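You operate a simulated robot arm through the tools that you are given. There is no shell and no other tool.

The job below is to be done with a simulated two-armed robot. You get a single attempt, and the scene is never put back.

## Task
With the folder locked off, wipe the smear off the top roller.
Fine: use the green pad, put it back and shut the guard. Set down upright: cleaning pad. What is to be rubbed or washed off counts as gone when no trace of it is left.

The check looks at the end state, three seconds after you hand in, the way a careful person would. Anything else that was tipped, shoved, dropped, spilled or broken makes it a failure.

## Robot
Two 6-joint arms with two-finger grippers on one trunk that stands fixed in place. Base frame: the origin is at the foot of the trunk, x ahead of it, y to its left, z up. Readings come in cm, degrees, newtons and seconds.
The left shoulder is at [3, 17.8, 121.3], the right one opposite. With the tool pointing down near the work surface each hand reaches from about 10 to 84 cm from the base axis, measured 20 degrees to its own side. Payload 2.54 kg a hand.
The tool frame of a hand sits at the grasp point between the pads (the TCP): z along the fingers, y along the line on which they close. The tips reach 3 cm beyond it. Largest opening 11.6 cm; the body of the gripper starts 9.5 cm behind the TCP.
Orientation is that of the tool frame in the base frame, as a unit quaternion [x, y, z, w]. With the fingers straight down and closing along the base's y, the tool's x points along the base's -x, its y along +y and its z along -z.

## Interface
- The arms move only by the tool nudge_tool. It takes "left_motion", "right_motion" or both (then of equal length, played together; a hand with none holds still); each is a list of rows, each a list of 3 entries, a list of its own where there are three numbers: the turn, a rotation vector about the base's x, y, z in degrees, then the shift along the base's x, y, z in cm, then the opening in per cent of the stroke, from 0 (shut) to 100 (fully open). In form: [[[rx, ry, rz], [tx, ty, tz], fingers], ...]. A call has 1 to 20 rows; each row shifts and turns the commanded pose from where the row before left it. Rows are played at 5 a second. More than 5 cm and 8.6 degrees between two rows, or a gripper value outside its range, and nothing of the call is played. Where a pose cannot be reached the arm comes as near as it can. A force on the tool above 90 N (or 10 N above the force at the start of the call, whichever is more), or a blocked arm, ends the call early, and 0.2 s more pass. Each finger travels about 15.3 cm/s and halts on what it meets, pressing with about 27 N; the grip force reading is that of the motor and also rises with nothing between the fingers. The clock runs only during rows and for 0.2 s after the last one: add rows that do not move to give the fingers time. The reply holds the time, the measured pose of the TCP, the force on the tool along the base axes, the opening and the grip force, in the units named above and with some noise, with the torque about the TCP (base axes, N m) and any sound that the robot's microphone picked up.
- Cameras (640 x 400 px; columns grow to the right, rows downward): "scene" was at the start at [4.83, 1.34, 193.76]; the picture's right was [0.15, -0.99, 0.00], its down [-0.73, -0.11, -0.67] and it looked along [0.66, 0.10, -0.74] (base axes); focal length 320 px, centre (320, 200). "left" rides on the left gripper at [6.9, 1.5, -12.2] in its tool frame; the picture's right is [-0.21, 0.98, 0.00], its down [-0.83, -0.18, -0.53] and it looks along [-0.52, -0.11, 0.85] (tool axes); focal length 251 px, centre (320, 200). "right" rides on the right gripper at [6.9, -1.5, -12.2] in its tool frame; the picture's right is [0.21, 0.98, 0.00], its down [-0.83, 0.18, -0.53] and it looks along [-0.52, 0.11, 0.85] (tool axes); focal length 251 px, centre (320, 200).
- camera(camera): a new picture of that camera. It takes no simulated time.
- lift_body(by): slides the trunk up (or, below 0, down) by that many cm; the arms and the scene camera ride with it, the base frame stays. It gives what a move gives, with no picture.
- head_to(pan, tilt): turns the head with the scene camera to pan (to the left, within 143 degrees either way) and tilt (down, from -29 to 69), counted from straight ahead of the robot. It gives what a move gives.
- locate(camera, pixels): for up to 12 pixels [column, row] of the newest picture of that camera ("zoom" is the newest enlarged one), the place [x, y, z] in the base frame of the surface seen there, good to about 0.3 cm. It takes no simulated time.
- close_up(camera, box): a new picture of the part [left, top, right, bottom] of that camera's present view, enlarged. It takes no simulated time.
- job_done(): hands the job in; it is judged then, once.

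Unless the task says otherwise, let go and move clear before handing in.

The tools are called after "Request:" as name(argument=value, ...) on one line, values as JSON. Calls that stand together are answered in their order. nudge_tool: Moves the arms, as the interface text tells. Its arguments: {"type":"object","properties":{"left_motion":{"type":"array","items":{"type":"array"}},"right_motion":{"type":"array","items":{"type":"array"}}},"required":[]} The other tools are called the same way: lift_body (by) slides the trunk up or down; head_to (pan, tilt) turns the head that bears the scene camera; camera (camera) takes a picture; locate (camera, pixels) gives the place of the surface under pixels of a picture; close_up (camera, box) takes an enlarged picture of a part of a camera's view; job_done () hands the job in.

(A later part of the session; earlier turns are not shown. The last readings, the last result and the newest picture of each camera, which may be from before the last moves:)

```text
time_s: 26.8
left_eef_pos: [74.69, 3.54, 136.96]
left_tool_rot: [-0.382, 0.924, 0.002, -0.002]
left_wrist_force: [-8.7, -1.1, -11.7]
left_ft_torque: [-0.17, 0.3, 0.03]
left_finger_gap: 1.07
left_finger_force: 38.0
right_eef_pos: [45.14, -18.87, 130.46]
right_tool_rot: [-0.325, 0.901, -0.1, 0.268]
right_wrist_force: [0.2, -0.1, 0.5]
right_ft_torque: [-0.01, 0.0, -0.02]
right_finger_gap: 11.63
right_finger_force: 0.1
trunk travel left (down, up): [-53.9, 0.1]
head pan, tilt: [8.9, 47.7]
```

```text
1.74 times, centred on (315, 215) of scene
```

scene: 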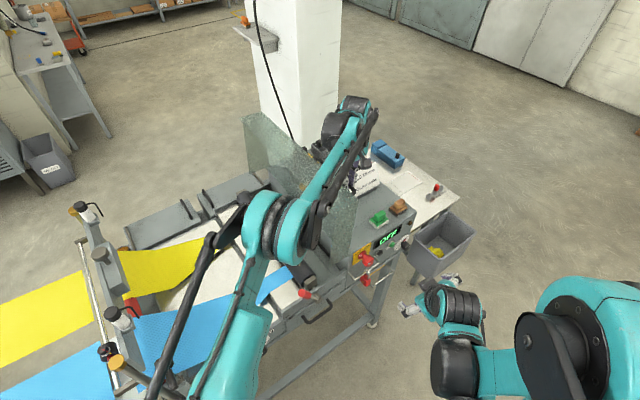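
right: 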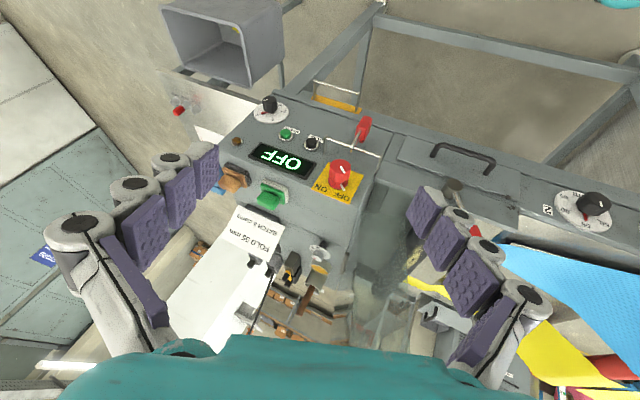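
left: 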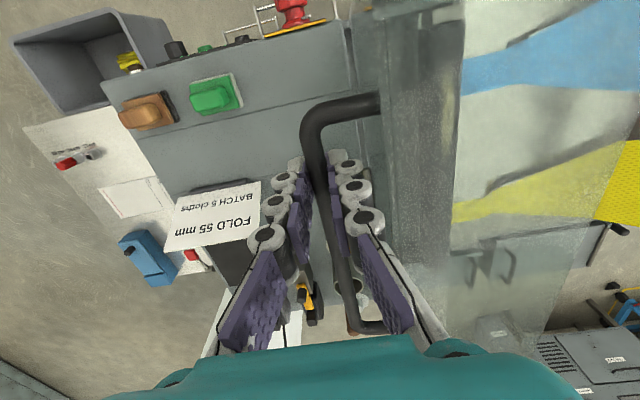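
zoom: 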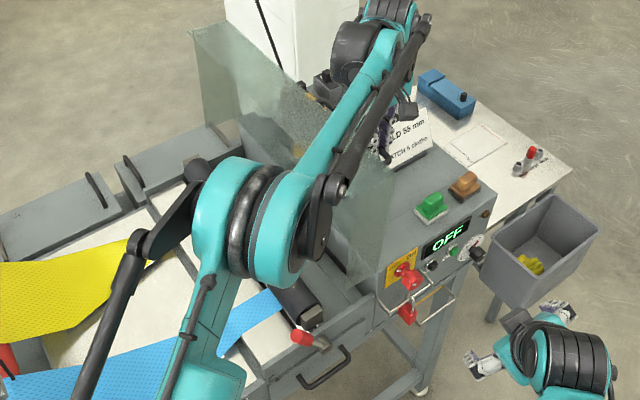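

The guard stands at about 93°. I'll loosen the grip slightly, so the fingers still cage the bar, to see whether the guard stays up on its own.

Request:
nudge_tool(left_motion=[[[0, 0, 0], [0, 0, 0], 26], [[0, 0, 0], [0, 0, 0], 26], [[0, 0, 0], [0, 0, 0], 26], [[0, 0, 0], [0, 0, 0], 26], [[0, 0, 0], [0, 0, 0], 26], [[0, 0, 0], [0, 0, 0], 26]])

Request:
camera(camera="left")

```text
time_s: 28.2
left_eef_pos: [74.72, 3.4, 136.98]
left_tool_rot: [-0.383, 0.924, 0.002, -0.002]
left_wrist_force: [0.6, 0.3, -0.1]
left_ft_torque: [-0.02, 0.02, -0.01]
left_finger_gap: 3.0
left_finger_force: 0.0
right_eef_pos: [45.16, -18.97, 130.35]
right_tool_rot: [-0.325, 0.901, -0.102, 0.268]
right_wrist_force: [-1.3, 0.7, -1.1]
right_ft_torque: [-0.04, 0.03, 0.0]
right_finger_gap: 11.58
right_finger_force: 0.0
trunk travel left (down, up): [-53.9, 0.1]
head pan, tilt: [8.9, 47.7]
```

```text
taken
```

left: 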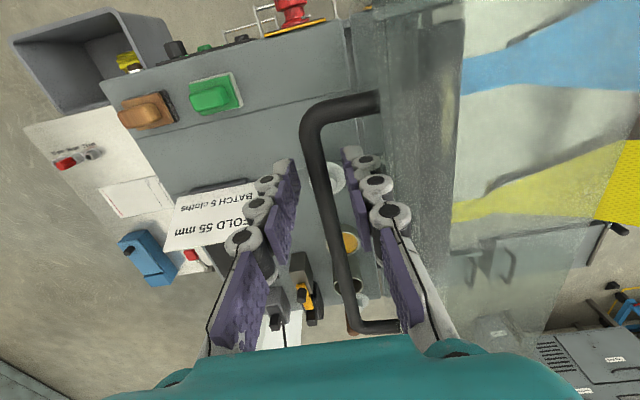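

The guard stands by itself: the bar hangs free between the opened fingers and the force is zero. I'll raise the left hand off the bar, slide it forward past the guard's front edge, then withdraw to the left.

Request:
nudge_tool(left_motion=[[[0, 0, 0], [0, 0, 1.8], 26], [[0, 0, 0], [0, 0, 2.0], 26], [[0, 0, 0], [0, 0, 0.6], 26], [[0, 0, 0], [-1.77, -1.77, 0.6], 26], [[0, 0, 0], [-1.77, -1.77, 0.8], 26], [[0, 0, 0], [-1.77, -1.77, 1], 26], [[0, 0, 0], [-1.77, -1.77, 1], 26], [[0, 0, 0], [-1.77, -1.77, 1], 26], [[0, 0, 0], [0, 0, 1], 26]])

Request:
camera(camera="scene")

Request:
camera(camera="left")

```text
time_s: 30.2
left_eef_pos: [65.86, -5.44, 146.83]
left_tool_rot: [-0.382, 0.924, 0.003, -0.002]
left_wrist_force: [0.2, 0.8, 0.2]
left_ft_torque: [0.0, 0.02, 0.01]
left_finger_gap: 3.03
left_finger_force: 0.0
right_eef_pos: [45.13, -18.89, 130.41]
right_tool_rot: [-0.326, 0.901, -0.101, 0.266]
right_wrist_force: [0.1, 0.7, -0.5]
right_ft_torque: [-0.01, 0.01, -0.01]
right_finger_gap: 11.57
right_finger_force: 0.0
trunk travel left (down, up): [-53.9, 0.1]
head pan, tilt: [8.9, 47.7]
```

```text
taken
```

scene: 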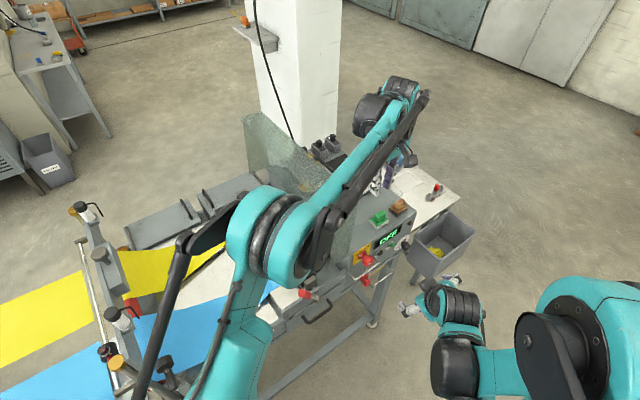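

```text
taken
```

left: 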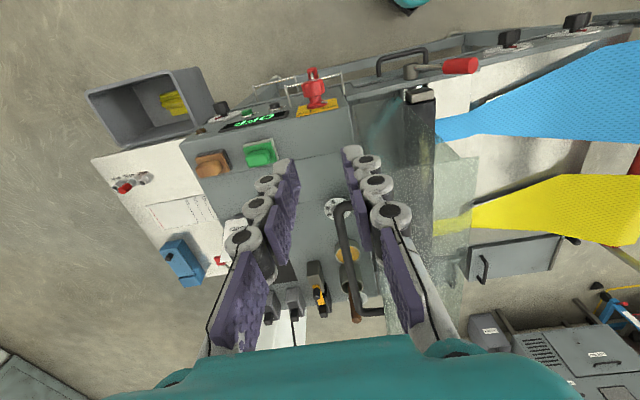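

The left hand is off the handle at (65.9,−5.4,146.8) and the guard stands. I withdraw the left hand to the left side.

Request:
nudge_tool(left_motion=[[[0, 0, 0], [-2.83, 2.83, 1.2], 26], [[0, 0, 0], [-2.83, 2.83, 1.2], 26], [[0, 0, 0], [-2.83, 2.83, 1.2], 26], [[0, 0, 0], [-2.83, 2.83, 1.2], 26], [[0, 0, 0], [-2.83, 2.83, 1.2], 26], [[0, 0, 0], [-2.83, 2.83, 1.2], 26], [[0, 0, 0], [-2.5, 3.5, 1], 26], [[0, 0, 0], [-1.5, 4, 1], 26], [[0, 0, 0], [-1, 4, 0.5], 26], [[0, 0, 0], [-0.5, 4, 0.5], 26], [[0, 0, 0], [-0.5, 4, 0], 26], [[0, 0, 0], [0, 0, 0], 26]])

Request:
camera(camera="scene")

Request:
close_up(camera="scene", box=[220, 100, 420, 330])

Request:
camera(camera="left")

```text
time_s: 32.8
left_eef_pos: [42.88, 31.3, 157.07]
left_tool_rot: [-0.382, 0.924, 0.003, -0.003]
left_wrist_force: [-0.5, -0.7, -0.1]
left_ft_torque: [0.04, -0.01, -0.02]
left_finger_gap: 3.01
left_finger_force: 0.0
right_eef_pos: [45.1, -18.98, 130.38]
right_tool_rot: [-0.326, 0.901, -0.1, 0.268]
right_wrist_force: [-1.1, -0.6, -0.2]
right_ft_torque: [0.01, 0.0, 0.01]
right_finger_gap: 11.59
right_finger_force: 0.0
trunk travel left (down, up): [-53.9, 0.1]
head pan, tilt: [8.9, 47.7]
```

```text
taken
```

scene: 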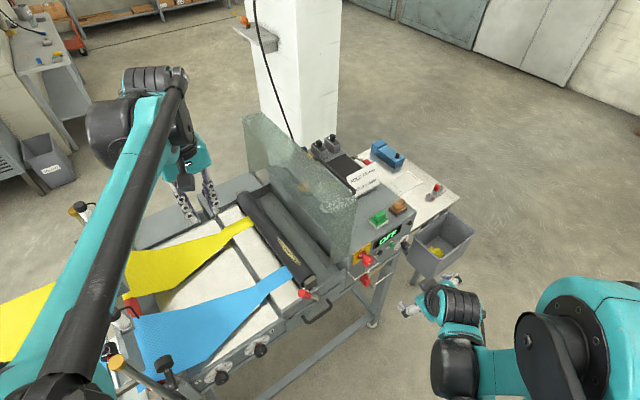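

```text
1.74 times, centred on (320, 215) of scene
```

zoom: 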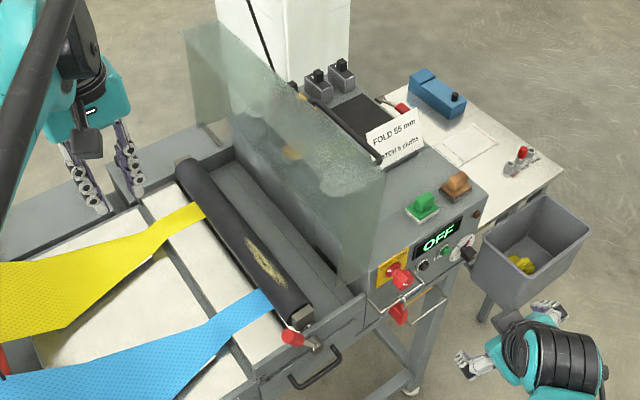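

```text
taken
```

left: 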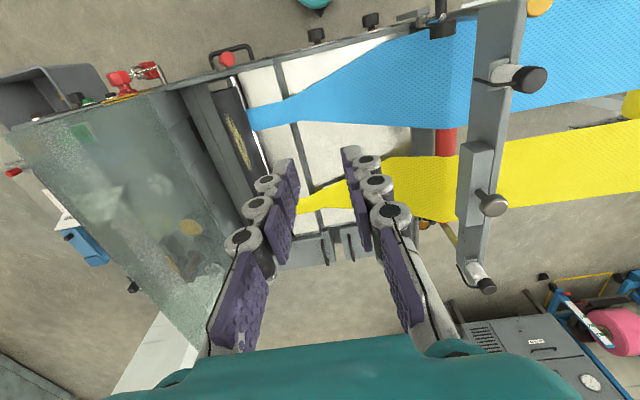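

The guard stands open and the black roller with the yellowish smear is exposed (scene ~(290,245)). I'll look at the smear and roller closely and locate them.

Request:
close_up(camera="scene", box=[225, 180, 345, 300])

Request:
close_up(camera="scene", box=[265, 220, 325, 280])

Request:
locate(camera="scene", pixels=[[278, 235], [283, 242], [288, 249], [293, 255], [300, 263], [285, 237], [280, 246], [295, 248], [245, 200], [312, 272], [300, 280], [260, 195]])

Request:
close_up(camera="left", box=[170, 40, 300, 210])

```text
3.33 times, centred on (285, 240) of scene
```

zoom: 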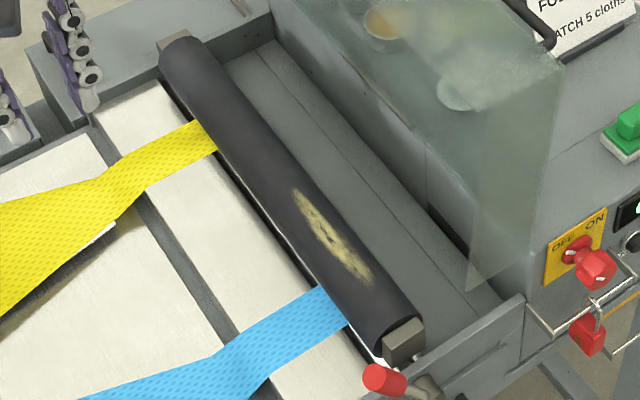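

```text
6.67 times, centred on (295, 250) of scene
```

zoom: 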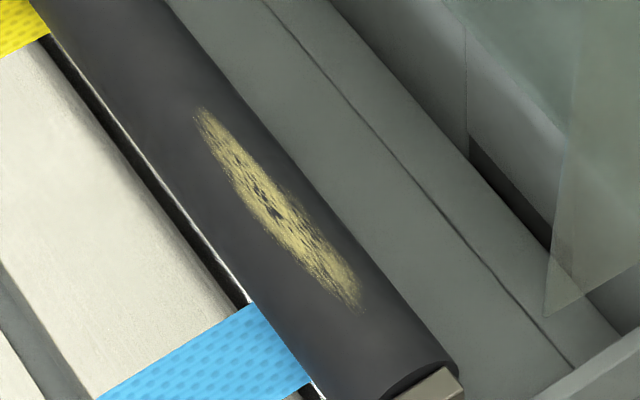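

```text
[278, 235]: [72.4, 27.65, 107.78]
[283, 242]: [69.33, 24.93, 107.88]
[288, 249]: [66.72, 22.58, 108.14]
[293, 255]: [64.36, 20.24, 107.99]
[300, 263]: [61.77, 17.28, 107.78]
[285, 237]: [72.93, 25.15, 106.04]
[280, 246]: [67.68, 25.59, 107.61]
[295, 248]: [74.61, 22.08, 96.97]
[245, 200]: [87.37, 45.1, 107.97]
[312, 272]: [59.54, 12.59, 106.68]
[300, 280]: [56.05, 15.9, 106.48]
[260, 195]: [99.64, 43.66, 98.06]
```

```text
2.35 times, centred on (235, 125) of left
```

zoom: 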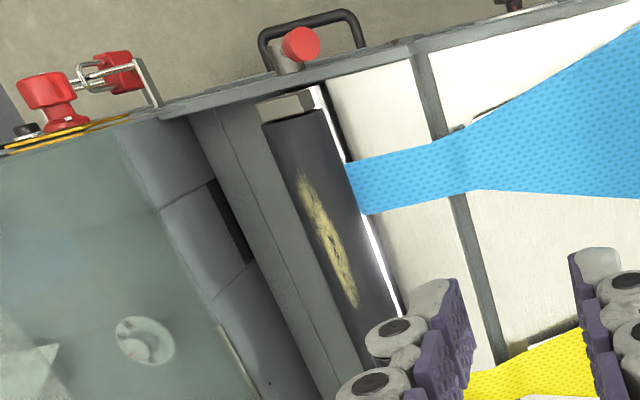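

The smear runs along the top of the roller from about s=55 to s=70 (centre ≈(66.5,22.5,108)). Now I measure the green pad.

Request:
close_up(camera="scene", box=[355, 195, 415, 235])

Request:
camera(camera="right")

Request:
close_up(camera="right", box=[215, 150, 305, 240])

```text
10.00 times, centred on (385, 215) of scene
```

zoom: 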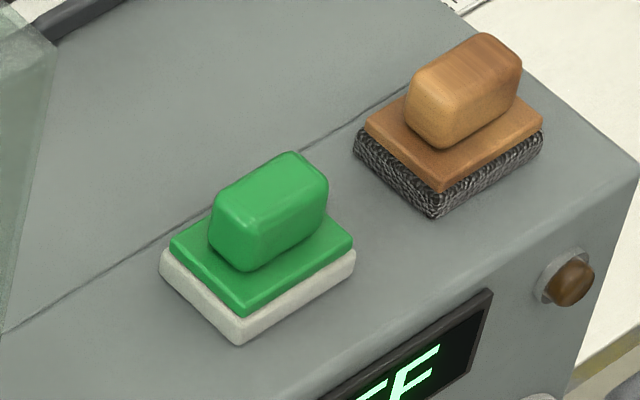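

```text
taken
```

right: 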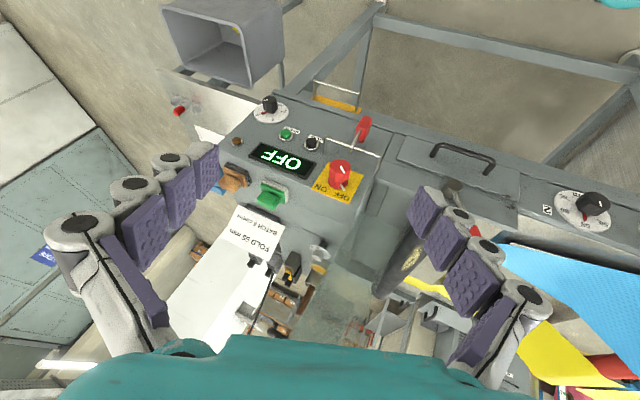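

```text
4.44 times, centred on (260, 195) of right
```

zoom: 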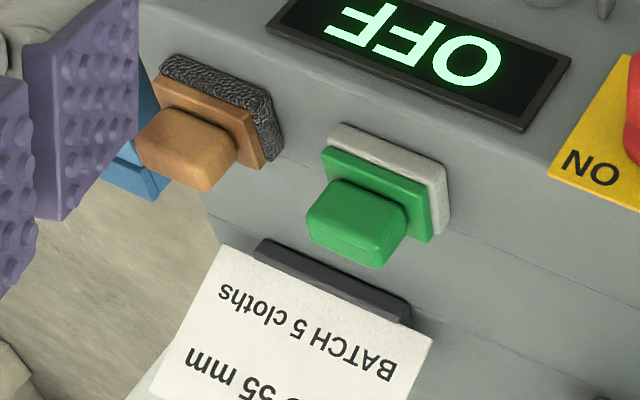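

The pad has a grippable green block on top, elongated along the console's right direction. I zoom again on the scene picture and locate its corners.

Request:
close_up(camera="scene", box=[365, 198, 405, 232])

```text
11.76 times, centred on (385, 215) of scene
```

zoom: 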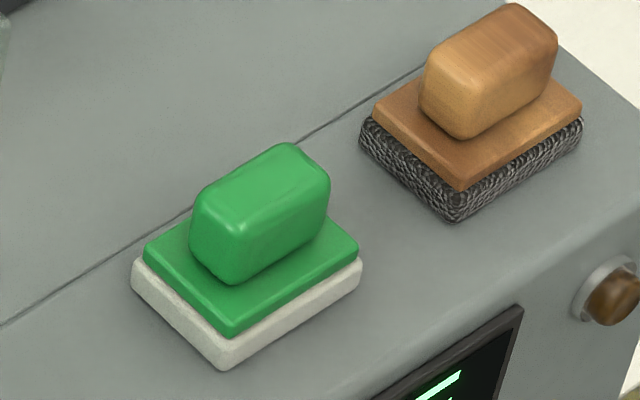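

Request:
locate(camera="zoom", pixels=[[138, 285], [225, 362], [358, 282], [147, 250], [230, 325], [354, 250], [200, 195], [245, 225], [315, 180], [285, 150], [262, 190], [230, 385]])

```text
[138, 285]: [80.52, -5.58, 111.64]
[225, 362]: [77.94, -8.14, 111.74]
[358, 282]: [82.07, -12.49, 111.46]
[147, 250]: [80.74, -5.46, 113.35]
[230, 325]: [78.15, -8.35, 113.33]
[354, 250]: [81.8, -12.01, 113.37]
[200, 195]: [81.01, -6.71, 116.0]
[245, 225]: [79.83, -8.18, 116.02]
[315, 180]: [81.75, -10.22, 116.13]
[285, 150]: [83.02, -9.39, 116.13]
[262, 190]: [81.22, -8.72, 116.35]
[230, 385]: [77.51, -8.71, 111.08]
```

The pad's block is about 3.8 cm long across (t) and 2.2 cm deep, centre near (81.4,−8.8), top z 116.3. Before planning the wipe I check the shape of the opened guard's side wall, which may be in the way.

Request:
close_up(camera="scene", box=[235, 95, 375, 285])

Request:
close_up(camera="left", box=[0, 60, 260, 360])

Request:
close_up(camera="right", box=[300, 150, 500, 380])

```text
2.11 times, centred on (305, 190) of scene
```

zoom: 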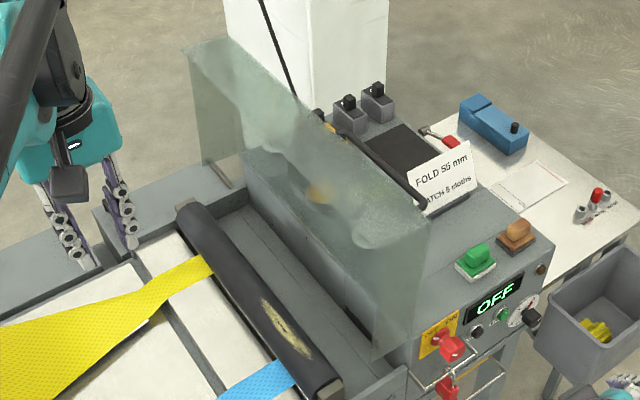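

```text
1.33 times, centred on (130, 210) of left
```

zoom: 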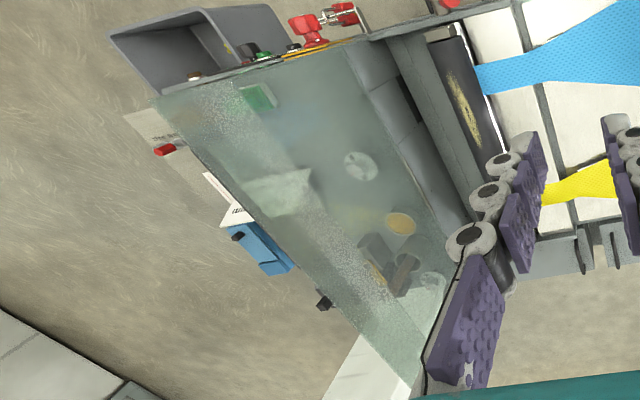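

```text
1.74 times, centred on (400, 265) of right
```

zoom: 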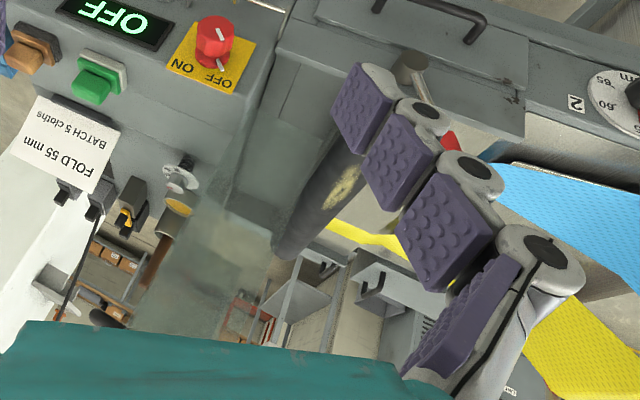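

The guard's side walls look like strips at both ends. I locate guard edge points in this zoomed view to know their extent.

Request:
close_up(camera="scene", box=[235, 95, 375, 285])

Request:
locate(camera="zoom", pixels=[[188, 50], [215, 40], [225, 170], [205, 150], [250, 90], [330, 140], [425, 222], [400, 260], [385, 300], [376, 345], [415, 290], [395, 225]])

```text
2.11 times, centred on (305, 190) of scene
```

zoom: 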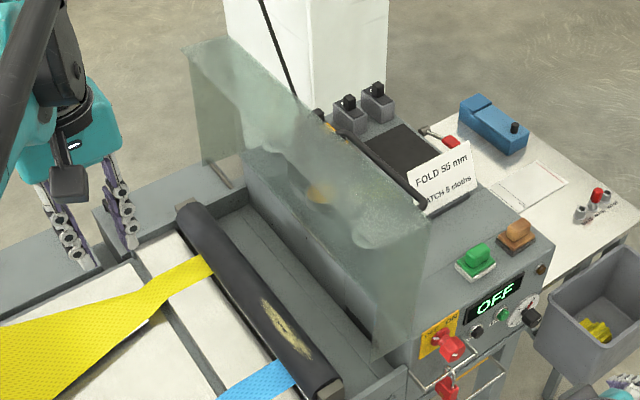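

```text
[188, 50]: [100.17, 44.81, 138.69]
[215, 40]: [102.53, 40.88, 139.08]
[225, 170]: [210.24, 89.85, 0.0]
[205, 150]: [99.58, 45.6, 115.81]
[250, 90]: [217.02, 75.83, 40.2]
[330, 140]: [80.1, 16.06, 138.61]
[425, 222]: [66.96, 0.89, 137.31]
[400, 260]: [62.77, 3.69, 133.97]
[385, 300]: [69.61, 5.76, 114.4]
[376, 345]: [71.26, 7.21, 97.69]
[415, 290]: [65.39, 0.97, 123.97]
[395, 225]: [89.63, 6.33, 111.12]
```

The guard's side walls only reach to t≈38 (7 cm deep), leaving room over the roller. I'll now bring the right hand above the green pad, turned so its fingers close along the pad block's long direction and tilted 20°.

Request:
nudge_tool(right_motion=[[[3.93, 6.1, 2.95], [3.99, 1.08, 0.3], 47], [[3.93, 6.1, 2.95], [3.99, 1.08, 0.3], 47], [[3.93, 6.1, 2.95], [3.99, 1.08, 0.3], 47], [[0, 0, 0], [3.99, 1.08, 0.3], 47], [[0, 0, 0], [3.99, 1.08, 0.1], 47], [[0, 0, 0], [3.99, 1.08, 0.1], 47], [[0, 0, 0], [3.99, 1.08, 0], 47], [[0, 0, 0], [3.99, 1.08, 0], 47], [[0, 0, 0], [3.95, 1.06, 0], 47], [[0, 0, 0], [0, 0, 0], 47]], left_motion=[[[0, 0, 0], [-0.5, 1, 0], 26], [[0, 0, 0], [-0.5, 1, 0], 26], [[0, 0, 0], [-0.5, 1, 0], 26], [[0, 0, 0], [-0.5, 1, 0], 26], [[0, 0, 0], [-0.5, 1, 0], 26], [[0, 0, 0], [-0.5, 1, 0], 26], [[0, 0, 0], [0, 0, 0], 26], [[0, 0, 0], [0, 0, 0], 26], [[0, 0, 0], [0, 0, 0], 26], [[0, 0, 0], [0, 0, 0], 26]])

Request:
camera(camera="right")

Request:
camera(camera="scene")

```text
time_s: 35.0
left_eef_pos: [39.73, 37.29, 157.12]
left_tool_rot: [-0.382, 0.924, 0.002, -0.002]
left_wrist_force: [-0.7, 0.1, 0.1]
left_ft_torque: [0.0, -0.04, -0.01]
left_finger_gap: 3.03
left_finger_force: 0.0
right_eef_pos: [81.01, -9.43, 132.04]
right_tool_rot: [-0.376, 0.91, 0.067, 0.16]
right_wrist_force: [-0.8, -0.7, 0.5]
right_ft_torque: [0.01, 0.01, 0.02]
right_finger_gap: 5.46
right_finger_force: 0.0
trunk travel left (down, up): [-53.9, 0.1]
head pan, tilt: [8.9, 47.7]
```

```text
taken
```

right: 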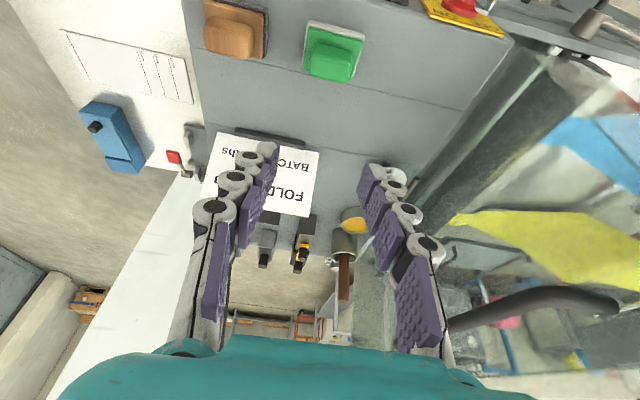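

```text
taken
```

scene: 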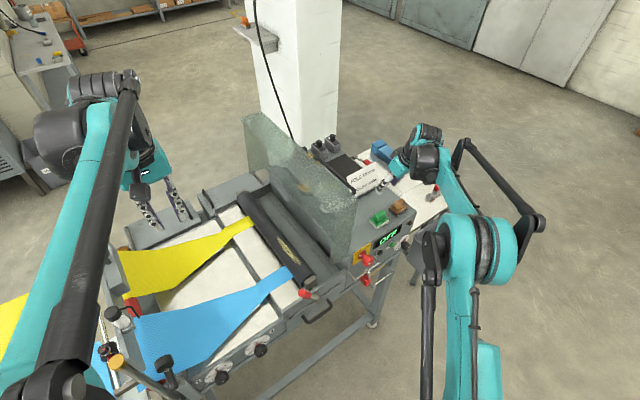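

The right hand is above the pad (pad at (333,60) in its picture). I check the pad block's position from this view too before descending.

Request:
close_up(camera="right", box=[280, 10, 400, 110])

Request:
locate(camera="right", pixels=[[333, 65], [316, 58], [350, 62], [333, 50], [333, 78], [365, 35], [310, 24], [303, 60], [360, 70], [228, 42], [262, 45], [330, 105]])

```text
4.00 times, centred on (340, 60) of right
```

zoom: 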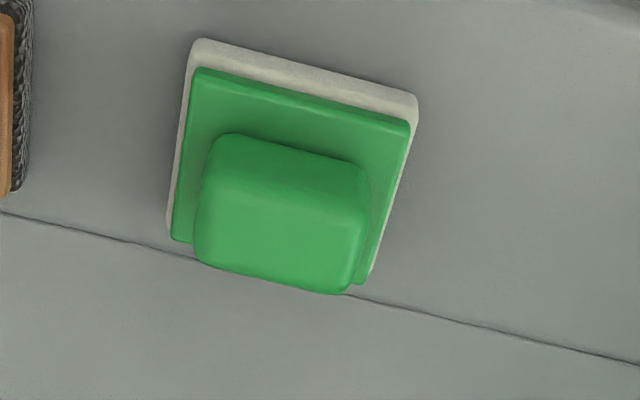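

```text
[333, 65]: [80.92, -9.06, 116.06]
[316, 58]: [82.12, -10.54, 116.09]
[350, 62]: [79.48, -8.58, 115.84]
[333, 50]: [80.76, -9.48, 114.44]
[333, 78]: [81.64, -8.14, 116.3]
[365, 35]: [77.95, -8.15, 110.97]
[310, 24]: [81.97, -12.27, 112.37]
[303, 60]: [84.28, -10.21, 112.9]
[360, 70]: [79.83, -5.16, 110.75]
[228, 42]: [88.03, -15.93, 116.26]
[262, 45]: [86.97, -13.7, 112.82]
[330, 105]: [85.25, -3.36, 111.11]
```

The pad block's centre (s≈51.3, t≈63.8) agrees with my hand alignment. I descend and close on the block.

Request:
nudge_tool(right_motion=[[[0, 0, 0], [-0.05, 0.05, -4], 47], [[0, 0, 0], [-0.05, 0.05, -4], 47], [[0, 0, 0], [0, 0, -4], 47], [[0, 0, 0], [0, 0, -2], 47], [[0, 0, 0], [0, 0, -1.2], 47], [[0, 0, 0], [0, 0, 0], 47]])

Request:
camera(camera="right")

Request:
close_up(camera="scene", box=[340, 150, 460, 250])

```text
time_s: 36.4
left_eef_pos: [39.8, 37.17, 157.16]
left_tool_rot: [-0.383, 0.924, 0.002, -0.002]
left_wrist_force: [0.4, -0.2, -0.6]
left_ft_torque: [0.0, 0.04, -0.02]
left_finger_gap: 3.01
left_finger_force: 0.1
right_eef_pos: [81.07, -9.25, 116.59]
right_tool_rot: [-0.377, 0.91, 0.066, 0.159]
right_wrist_force: [0.1, -0.3, 1.6]
right_ft_torque: [0.01, 0.0, 0.02]
right_finger_gap: 5.46
right_finger_force: 0.0
trunk travel left (down, up): [-53.9, 0.1]
head pan, tilt: [8.9, 47.7]
```

```text
taken
```

right: 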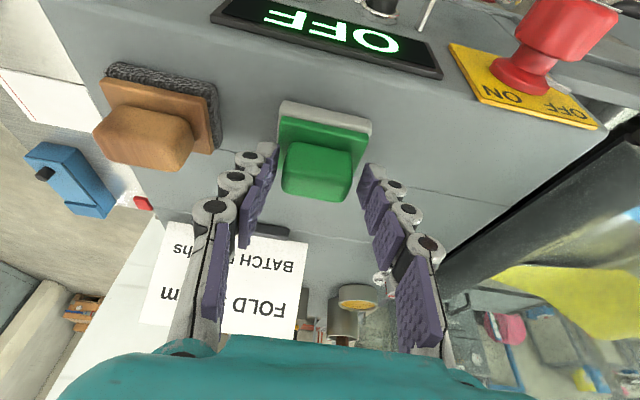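

```text
4.00 times, centred on (400, 200) of scene
```

zoom: 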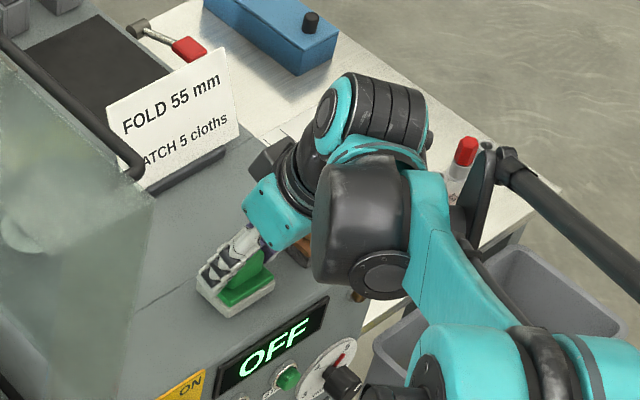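

The fingers straddle the green block evenly ((270,160) and (370,175) around the block at (318,165)) with no contact force. I close on it.

Request:
nudge_tool(right_motion=[[[0, 0, 0], [0, 0, 0], 35], [[0, 0, 0], [0, 0, 0], 25], [[0, 0, 0], [0, 0, 0], 10], [[0, 0, 0], [0, 0, 0], 10], [[0, 0, 0], [0, 0, 0], 10]])

Request:
camera(camera="right")

```text
time_s: 37.6
left_eef_pos: [39.88, 37.16, 157.12]
left_tool_rot: [-0.382, 0.924, 0.003, -0.002]
left_wrist_force: [0.0, -0.8, 0.2]
left_ft_torque: [0.03, 0.0, 0.01]
left_finger_gap: 3.01
left_finger_force: 0.0
right_eef_pos: [81.01, -9.27, 116.58]
right_tool_rot: [-0.376, 0.91, 0.066, 0.16]
right_wrist_force: [0.6, 0.0, 0.0]
right_ft_torque: [-0.03, -0.02, -0.01]
right_finger_gap: 4.09
right_finger_force: 27.1
trunk travel left (down, up): [-53.9, 0.1]
head pan, tilt: [8.9, 47.7]
```

```text
taken
```

right: 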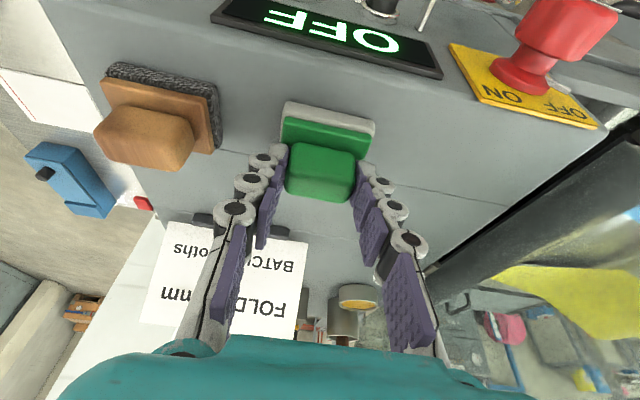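

The pad is gripped (gap 4.09, 27 N). I lift it straight up and check that it hangs level.

Request:
nudge_tool(right_motion=[[[0, 0, 0], [0, 0, 1], 10], [[0, 0, 0], [0, 0, 2], 10], [[0, 0, 0], [0, 0, 4], 10], [[0, 0, 0], [0, 0, 4], 10], [[0, 0, 0], [0, 0, 4], 10], [[0, 0, 0], [0, 0, 0], 10]])

Request:
camera(camera="right")

Request:
close_up(camera="scene", box=[340, 120, 460, 220])

```text
time_s: 39.0
left_eef_pos: [39.95, 37.29, 157.24]
left_tool_rot: [-0.383, 0.924, 0.003, -0.002]
left_wrist_force: [-0.2, 0.7, 0.2]
left_ft_torque: [-0.01, 0.04, -0.01]
left_finger_gap: 3.03
left_finger_force: 0.2
right_eef_pos: [80.79, -9.18, 131.77]
right_tool_rot: [-0.376, 0.911, 0.066, 0.159]
right_wrist_force: [-0.3, -0.2, 0.5]
right_ft_torque: [0.04, 0.02, 0.02]
right_finger_gap: 1.17
right_finger_force: 0.0
trunk travel left (down, up): [-53.9, 0.1]
head pan, tilt: [8.9, 47.7]
```

```text
taken
```

right: 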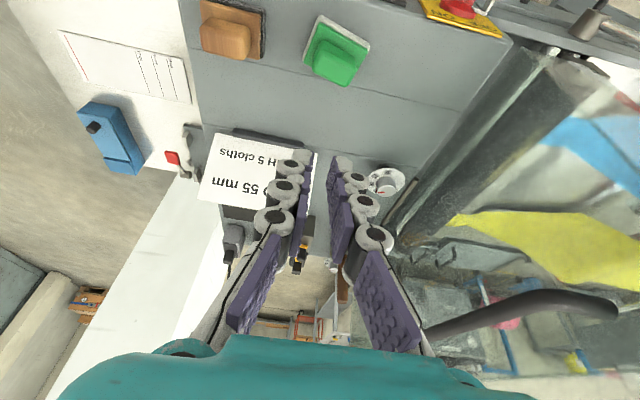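

```text
4.00 times, centred on (400, 170) of scene
```

zoom: 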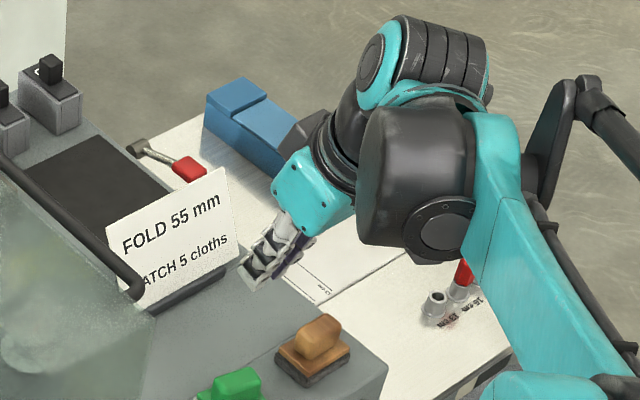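

The pad slipped out of the fingers during the lift (gap now 1.17) and remains on the console, slightly turned. I'll look at it again to choose a better grip.

Request:
close_up(camera="right", box=[280, 0, 400, 100])

Request:
close_up(camera="scene", box=[360, 195, 420, 240])

Request:
locate(camera="zoom", pixels=[[200, 180], [250, 250], [180, 240], [300, 220], [330, 260], [230, 330], [240, 200], [280, 190], [310, 230], [200, 290], [260, 300], [350, 250]])

```text
4.00 times, centred on (340, 50) of right
```

zoom: 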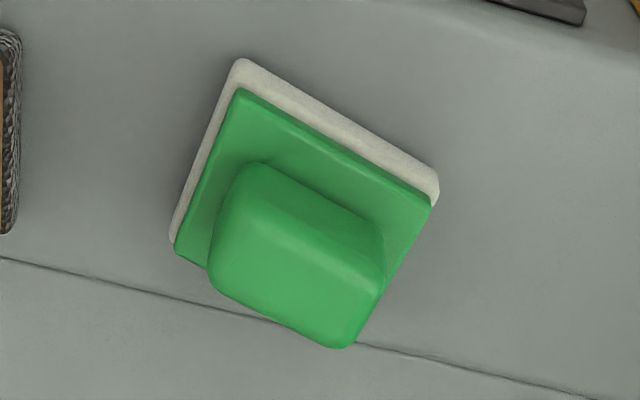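

```text
8.89 times, centred on (390, 218) of scene
```

zoom: 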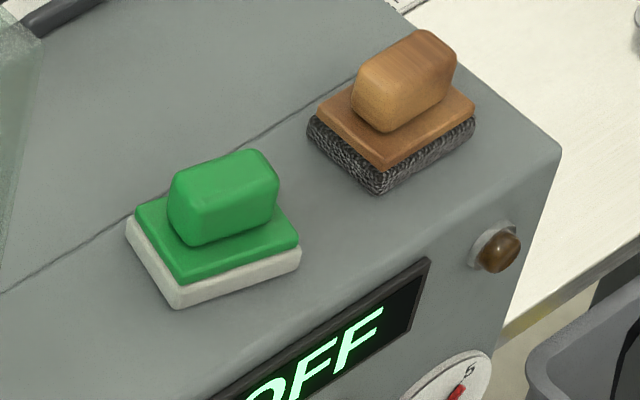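

```text
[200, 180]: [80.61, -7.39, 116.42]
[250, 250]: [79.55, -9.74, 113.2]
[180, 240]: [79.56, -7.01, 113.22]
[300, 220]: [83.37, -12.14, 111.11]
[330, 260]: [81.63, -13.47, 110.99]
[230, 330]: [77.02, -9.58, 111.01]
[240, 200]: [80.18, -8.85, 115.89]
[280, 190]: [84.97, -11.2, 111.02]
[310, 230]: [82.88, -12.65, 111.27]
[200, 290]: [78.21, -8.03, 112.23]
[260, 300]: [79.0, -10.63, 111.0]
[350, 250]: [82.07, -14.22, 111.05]
```

The pad has yawed by roughly 15° but stands upright near its place. I locate its present corners and block edges.

Request:
locate(camera="zoom", pixels=[[178, 302], [299, 258], [129, 232], [138, 212], [180, 280], [296, 240], [174, 190], [195, 235], [272, 165], [274, 200], [245, 155], [225, 175]])

```text
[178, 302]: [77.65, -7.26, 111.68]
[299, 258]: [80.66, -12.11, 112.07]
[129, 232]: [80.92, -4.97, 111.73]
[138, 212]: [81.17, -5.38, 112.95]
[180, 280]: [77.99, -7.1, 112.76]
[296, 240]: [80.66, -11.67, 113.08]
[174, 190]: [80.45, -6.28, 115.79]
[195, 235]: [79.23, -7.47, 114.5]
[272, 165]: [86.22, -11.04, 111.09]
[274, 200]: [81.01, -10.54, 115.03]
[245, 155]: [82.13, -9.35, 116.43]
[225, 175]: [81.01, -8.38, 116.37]
```

The pad is upright, centre about (80.8,−8.5), yawed −12°. I'll regrip it across the block's flat, short sides instead; first I draw back, turn the right hand by −102° and set a 10° tilt.

Request:
nudge_tool(right_motion=[[[-4.71, 4.71, 0], [-4, -1.2, 0.5], 40], [[-4.71, 4.71, 0], [-4, -1.2, 0.5], 40], [[-4.71, 4.71, 0], [-4, -1.2, 0.5], 40], [[0, 0, -8.5], [-3.5, -1, 0], 40], [[0, 0, -8.5], [-3.5, -1, 0], 40], [[0, 0, -8.5], [0, 0, 0], 40], [[0, 0, -8.5], [0, 0, 0], 40], [[0, 0, -8.5], [0, 0, 0], 40], [[0, 0, -8.5], [0, 0, 0], 40], [[0, 0, -8.5], [0, 0, 0], 40], [[0, 0, -8.5], [0, 0, 0], 40], [[0, 0, -8.5], [0, 0, 0], 40], [[0, 0, -8.5], [0, 0, 0], 40], [[0, 0, -8.5], [0, 0, 0], 40], [[0, 0, -8.5], [0, 0, 0], 40], [[-4.2, -2.73, 0], [0, 0, 0], 40], [[-4.2, -2.73, 0], [0, 0, 0], 40], [[0, 0, 0], [0, 0, 0], 40]])

Request:
camera(camera="right")

Request:
camera(camera="scene")

```text
time_s: 42.8
left_eef_pos: [39.98, 37.09, 157.21]
left_tool_rot: [-0.383, 0.924, 0.003, -0.002]
left_wrist_force: [0.4, 0.9, 0.0]
left_ft_torque: [0.0, 0.01, 0.01]
left_finger_gap: 3.04
left_finger_force: 0.0
right_eef_pos: [62.01, -14.77, 133.05]
right_tool_rot: [0.476, 0.875, -0.042, 0.076]
right_wrist_force: [-0.2, -0.3, -0.4]
right_ft_torque: [-0.01, 0.02, 0.01]
right_finger_gap: 4.67
right_finger_force: 0.2
trunk travel left (down, up): [-53.9, 0.1]
head pan, tilt: [8.9, 47.7]
```

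```text
taken
```

right: 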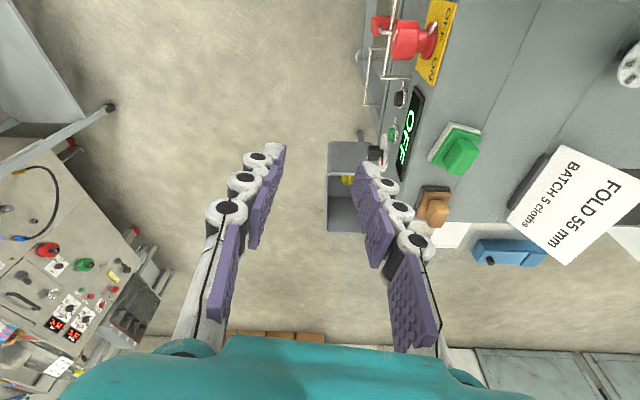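

```text
taken
```

scene: 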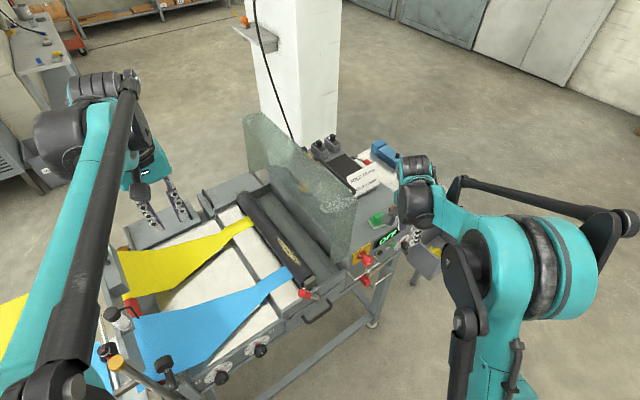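

The right hand is oriented as planned. I move it above the pad at z≈126 and check alignment from its camera.

Request:
nudge_tool(right_motion=[[[0, 0, 0], [3.73, 1.29, -0.5], 40], [[0, 0, 0], [3.73, 1.29, -0.5], 40], [[0, 0, 0], [3.73, 1.29, -1.5], 40], [[0, 0, 0], [3.73, 1.29, -2], 40], [[0, 0, 0], [3.73, 1.28, -2.5], 40], [[0, 0, 0], [0, 0, 0], 40]])

Request:
camera(camera="right")

Request:
close_up(camera="scene", box=[310, 110, 470, 250])

```text
time_s: 44.2
left_eef_pos: [39.77, 37.16, 157.23]
left_tool_rot: [-0.383, 0.924, 0.002, -0.001]
left_wrist_force: [-1.1, -0.2, -0.4]
left_ft_torque: [-0.01, -0.01, 0.01]
left_finger_gap: 3.03
left_finger_force: 0.0
right_eef_pos: [80.09, -8.47, 126.23]
right_tool_rot: [0.476, 0.875, -0.041, 0.077]
right_wrist_force: [0.1, -0.1, 0.0]
right_ft_torque: [0.01, -0.08, 0.0]
right_finger_gap: 4.65
right_finger_force: 0.0
trunk travel left (down, up): [-53.9, 0.1]
head pan, tilt: [8.9, 47.7]
```

```text
taken
```

right: 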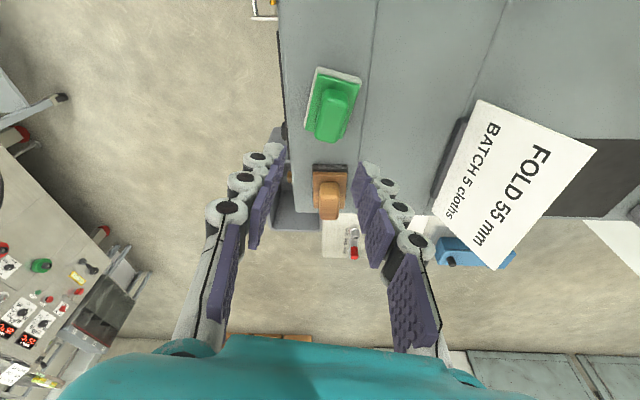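

```text
2.86 times, centred on (390, 180) of scene
```

zoom: 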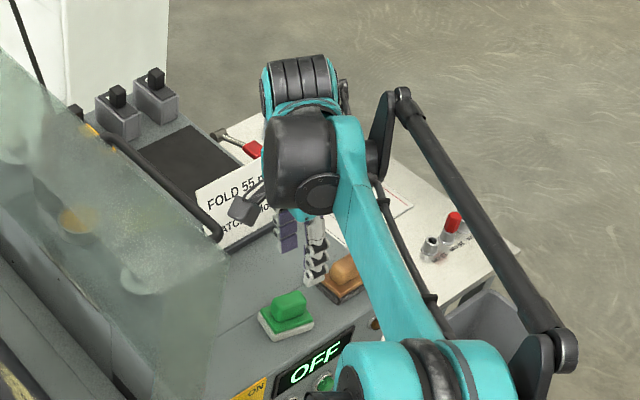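

The pad is at (333,105) in the right view with the hand slightly short of its mark (x 80.09). I locate the block's top edges from here.

Request:
close_up(camera="right", box=[290, 55, 380, 155])

Request:
locate(camera="right", pixels=[[336, 105], [326, 105], [346, 105], [335, 92], [328, 135], [340, 120], [330, 120], [322, 128], [337, 130], [333, 112], [318, 70], [360, 80]])

```text
4.00 times, centred on (335, 105) of right
```

zoom: 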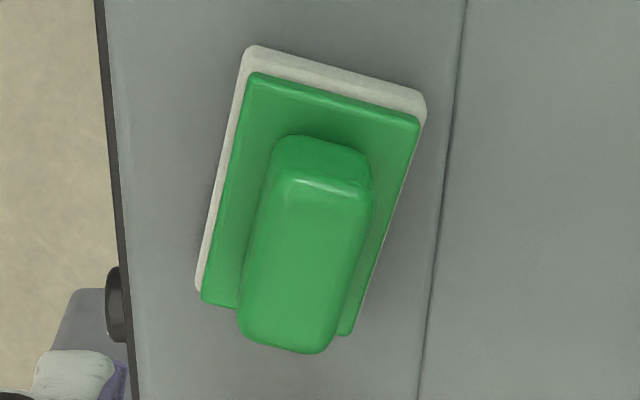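

```text
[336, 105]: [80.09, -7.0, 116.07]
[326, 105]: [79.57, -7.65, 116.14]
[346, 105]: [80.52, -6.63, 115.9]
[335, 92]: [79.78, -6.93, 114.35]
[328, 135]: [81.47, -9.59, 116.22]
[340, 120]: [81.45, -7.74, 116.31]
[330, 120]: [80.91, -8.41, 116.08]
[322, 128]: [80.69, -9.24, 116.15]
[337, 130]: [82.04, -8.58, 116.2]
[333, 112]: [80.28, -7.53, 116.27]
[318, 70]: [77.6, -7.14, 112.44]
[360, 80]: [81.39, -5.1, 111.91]
```

The block's top centre is at about (81.0,−8.3). I correct the hand by a few millimetres while descending to z≈119 and re-check.

Request:
nudge_tool(right_motion=[[[0, 0, 0], [0.2, 0.12, -2.5], 40], [[0, 0, 0], [0.2, 0.12, -2.5], 40], [[0, 0, 0], [0, 0, -2], 40], [[0, 0, 0], [0, 0, 0], 40], [[0, 0, 0], [0, 0, 0], 40]])

Request:
camera(camera="right")

```text
time_s: 45.4
left_eef_pos: [39.88, 37.22, 157.18]
left_tool_rot: [-0.383, 0.924, 0.002, -0.002]
left_wrist_force: [0.3, 0.5, -0.2]
left_ft_torque: [0.02, -0.01, -0.02]
left_finger_gap: 3.01
left_finger_force: 0.1
right_eef_pos: [80.56, -8.08, 119.27]
right_tool_rot: [0.476, 0.875, -0.041, 0.076]
right_wrist_force: [-0.5, 0.6, -0.2]
right_ft_torque: [0.0, 0.01, -0.02]
right_finger_gap: 4.62
right_finger_force: 0.1
trunk travel left (down, up): [-53.9, 0.1]
head pan, tilt: [8.9, 47.7]
```

```text
taken
```

right: 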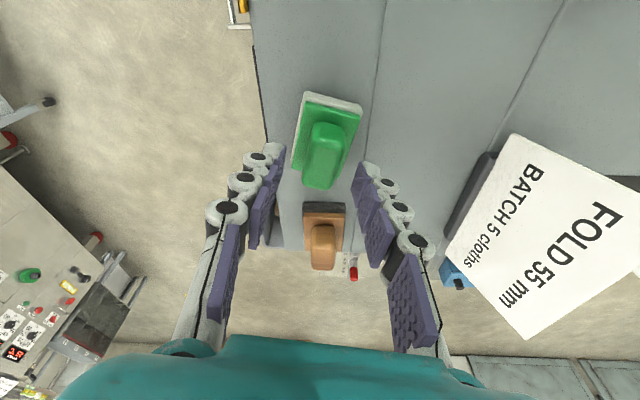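

The hand is at (80.56,−8.08,119.3) and the block lies between the fingers at (325,155). I verify its centre once more.

Request:
close_up(camera="right", box=[275, 85, 375, 205])

Request:
locate(camera="right", pixels=[[328, 140], [318, 175], [324, 158], [310, 155], [339, 158], [315, 140], [342, 140], [305, 175], [332, 180], [324, 150], [324, 165], [324, 185]])

```text
3.33 times, centred on (325, 145) of right
```

zoom: 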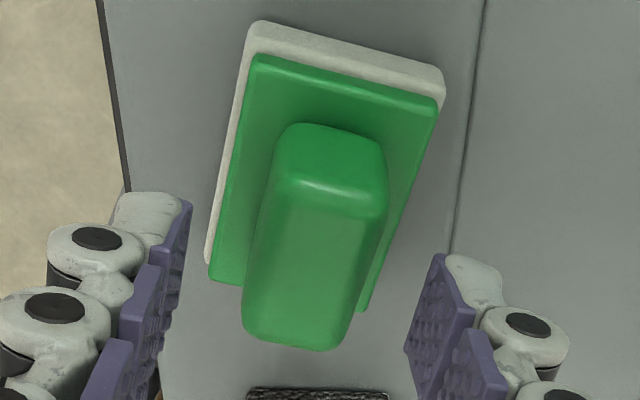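

```text
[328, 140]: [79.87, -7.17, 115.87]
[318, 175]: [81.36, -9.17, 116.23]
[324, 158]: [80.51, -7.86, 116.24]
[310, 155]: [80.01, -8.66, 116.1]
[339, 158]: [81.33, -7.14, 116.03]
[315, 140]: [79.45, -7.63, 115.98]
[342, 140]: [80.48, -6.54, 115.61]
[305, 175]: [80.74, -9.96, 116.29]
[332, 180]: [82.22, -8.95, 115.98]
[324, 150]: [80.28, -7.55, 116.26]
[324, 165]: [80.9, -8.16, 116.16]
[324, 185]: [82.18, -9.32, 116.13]
```

The block centre (80.7,−8.3) matches the finger centre. I descend the last 2.7 cm and close across the flat sides.

Request:
nudge_tool(right_motion=[[[0, 0, 0], [0, 0, -1.5], 40], [[0, 0, 0], [0, 0, -1.2], 40], [[0, 0, 0], [0, 0, 0], 40], [[0, 0, 0], [0, 0, 0], 25], [[0, 0, 0], [0, 0, 0], 15], [[0, 0, 0], [0, 0, 0], 0], [[0, 0, 0], [0, 0, 0], 0], [[0, 0, 0], [0, 0, 0], 0]])

Request:
camera(camera="right")

Request:
close_up(camera="scene", box=[350, 160, 430, 240])

```text
time_s: 47.2
left_eef_pos: [39.84, 37.13, 157.19]
left_tool_rot: [-0.382, 0.924, 0.002, -0.002]
left_wrist_force: [-0.4, 0.7, 0.1]
left_ft_torque: [0.02, 0.01, 0.0]
left_finger_gap: 3.04
left_finger_force: 0.1
right_eef_pos: [79.83, -8.28, 116.86]
right_tool_rot: [0.476, 0.875, -0.041, 0.078]
right_wrist_force: [0.5, 0.2, -0.4]
right_ft_torque: [-0.01, -0.03, 0.01]
right_finger_gap: 2.31
right_finger_force: 26.6
right hand out of reach, approached as far as the arm can: row 1, 2
trunk travel left (down, up): [-53.9, 0.1]
head pan, tilt: [8.9, 47.7]
```

```text
taken
```

right: 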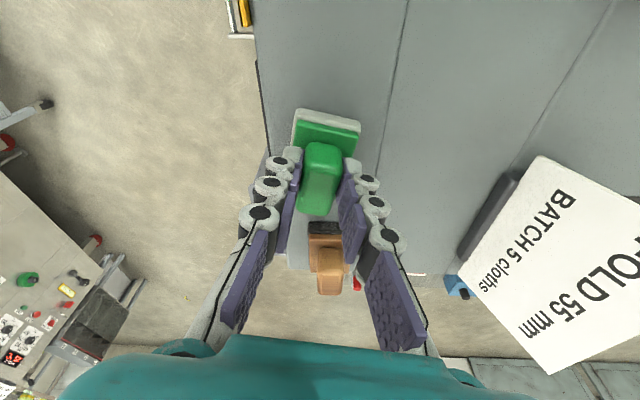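

```text
5.00 times, centred on (390, 200) of scene
```

zoom: 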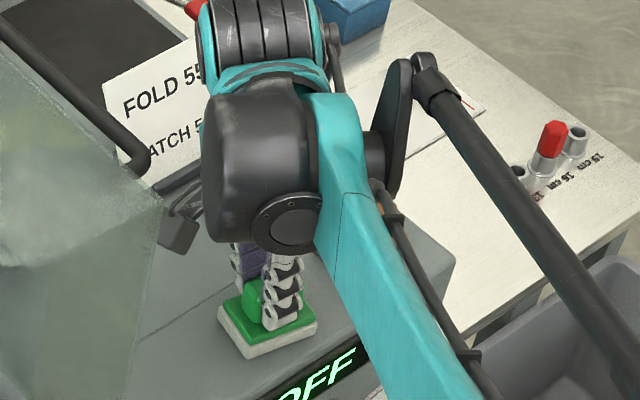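

The arm is at its reach limit (x 79.83) but the block is held with a 2.31 cm gap and 26.6 N. I lift gently while easing back towards the robot.

Request:
nudge_tool(right_motion=[[[0, 0, 0], [-0.1, 0, 0.6], 0], [[0, 0, 0], [-0.2, -0.1, 0.8], 0], [[0, 0, 0], [-0.3, -0.1, 0.8], 0], [[0, 0, 0], [-0.5, -0.2, 0.8], 0], [[0, 0, 0], [0, 0, 0], 0]])

Request:
camera(camera="right")

Request:
close_up(camera="scene", box=[350, 160, 430, 240])

```text
time_s: 48.4
left_eef_pos: [39.75, 37.24, 157.17]
left_tool_rot: [-0.383, 0.924, 0.004, -0.002]
left_wrist_force: [-0.3, -0.1, -0.9]
left_ft_torque: [0.01, 0.02, 0.04]
left_finger_gap: 3.03
left_finger_force: 0.0
right_eef_pos: [78.8, -8.8, 119.72]
right_tool_rot: [0.476, 0.875, -0.042, 0.077]
right_wrist_force: [0.2, -0.6, -0.4]
right_ft_torque: [-0.02, 0.03, 0.01]
right_finger_gap: 2.3
right_finger_force: 27.0
trunk travel left (down, up): [-53.9, 0.1]
head pan, tilt: [8.9, 47.7]
```

```text
taken
```

right: 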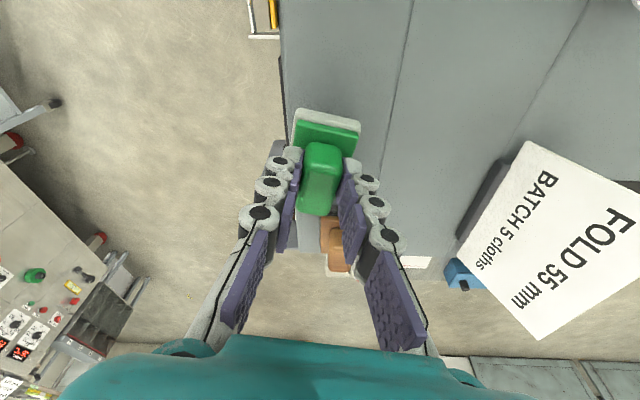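

```text
5.00 times, centred on (390, 200) of scene
```

zoom: 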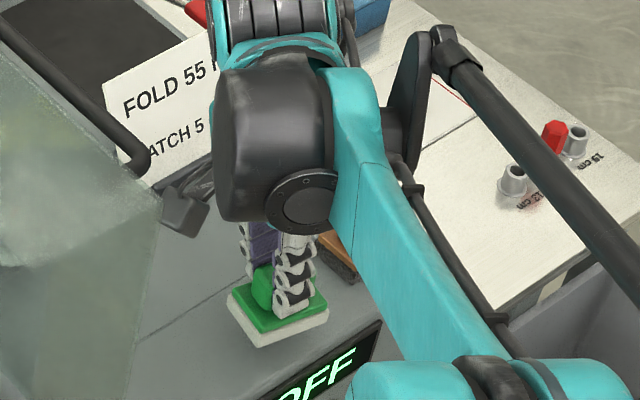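

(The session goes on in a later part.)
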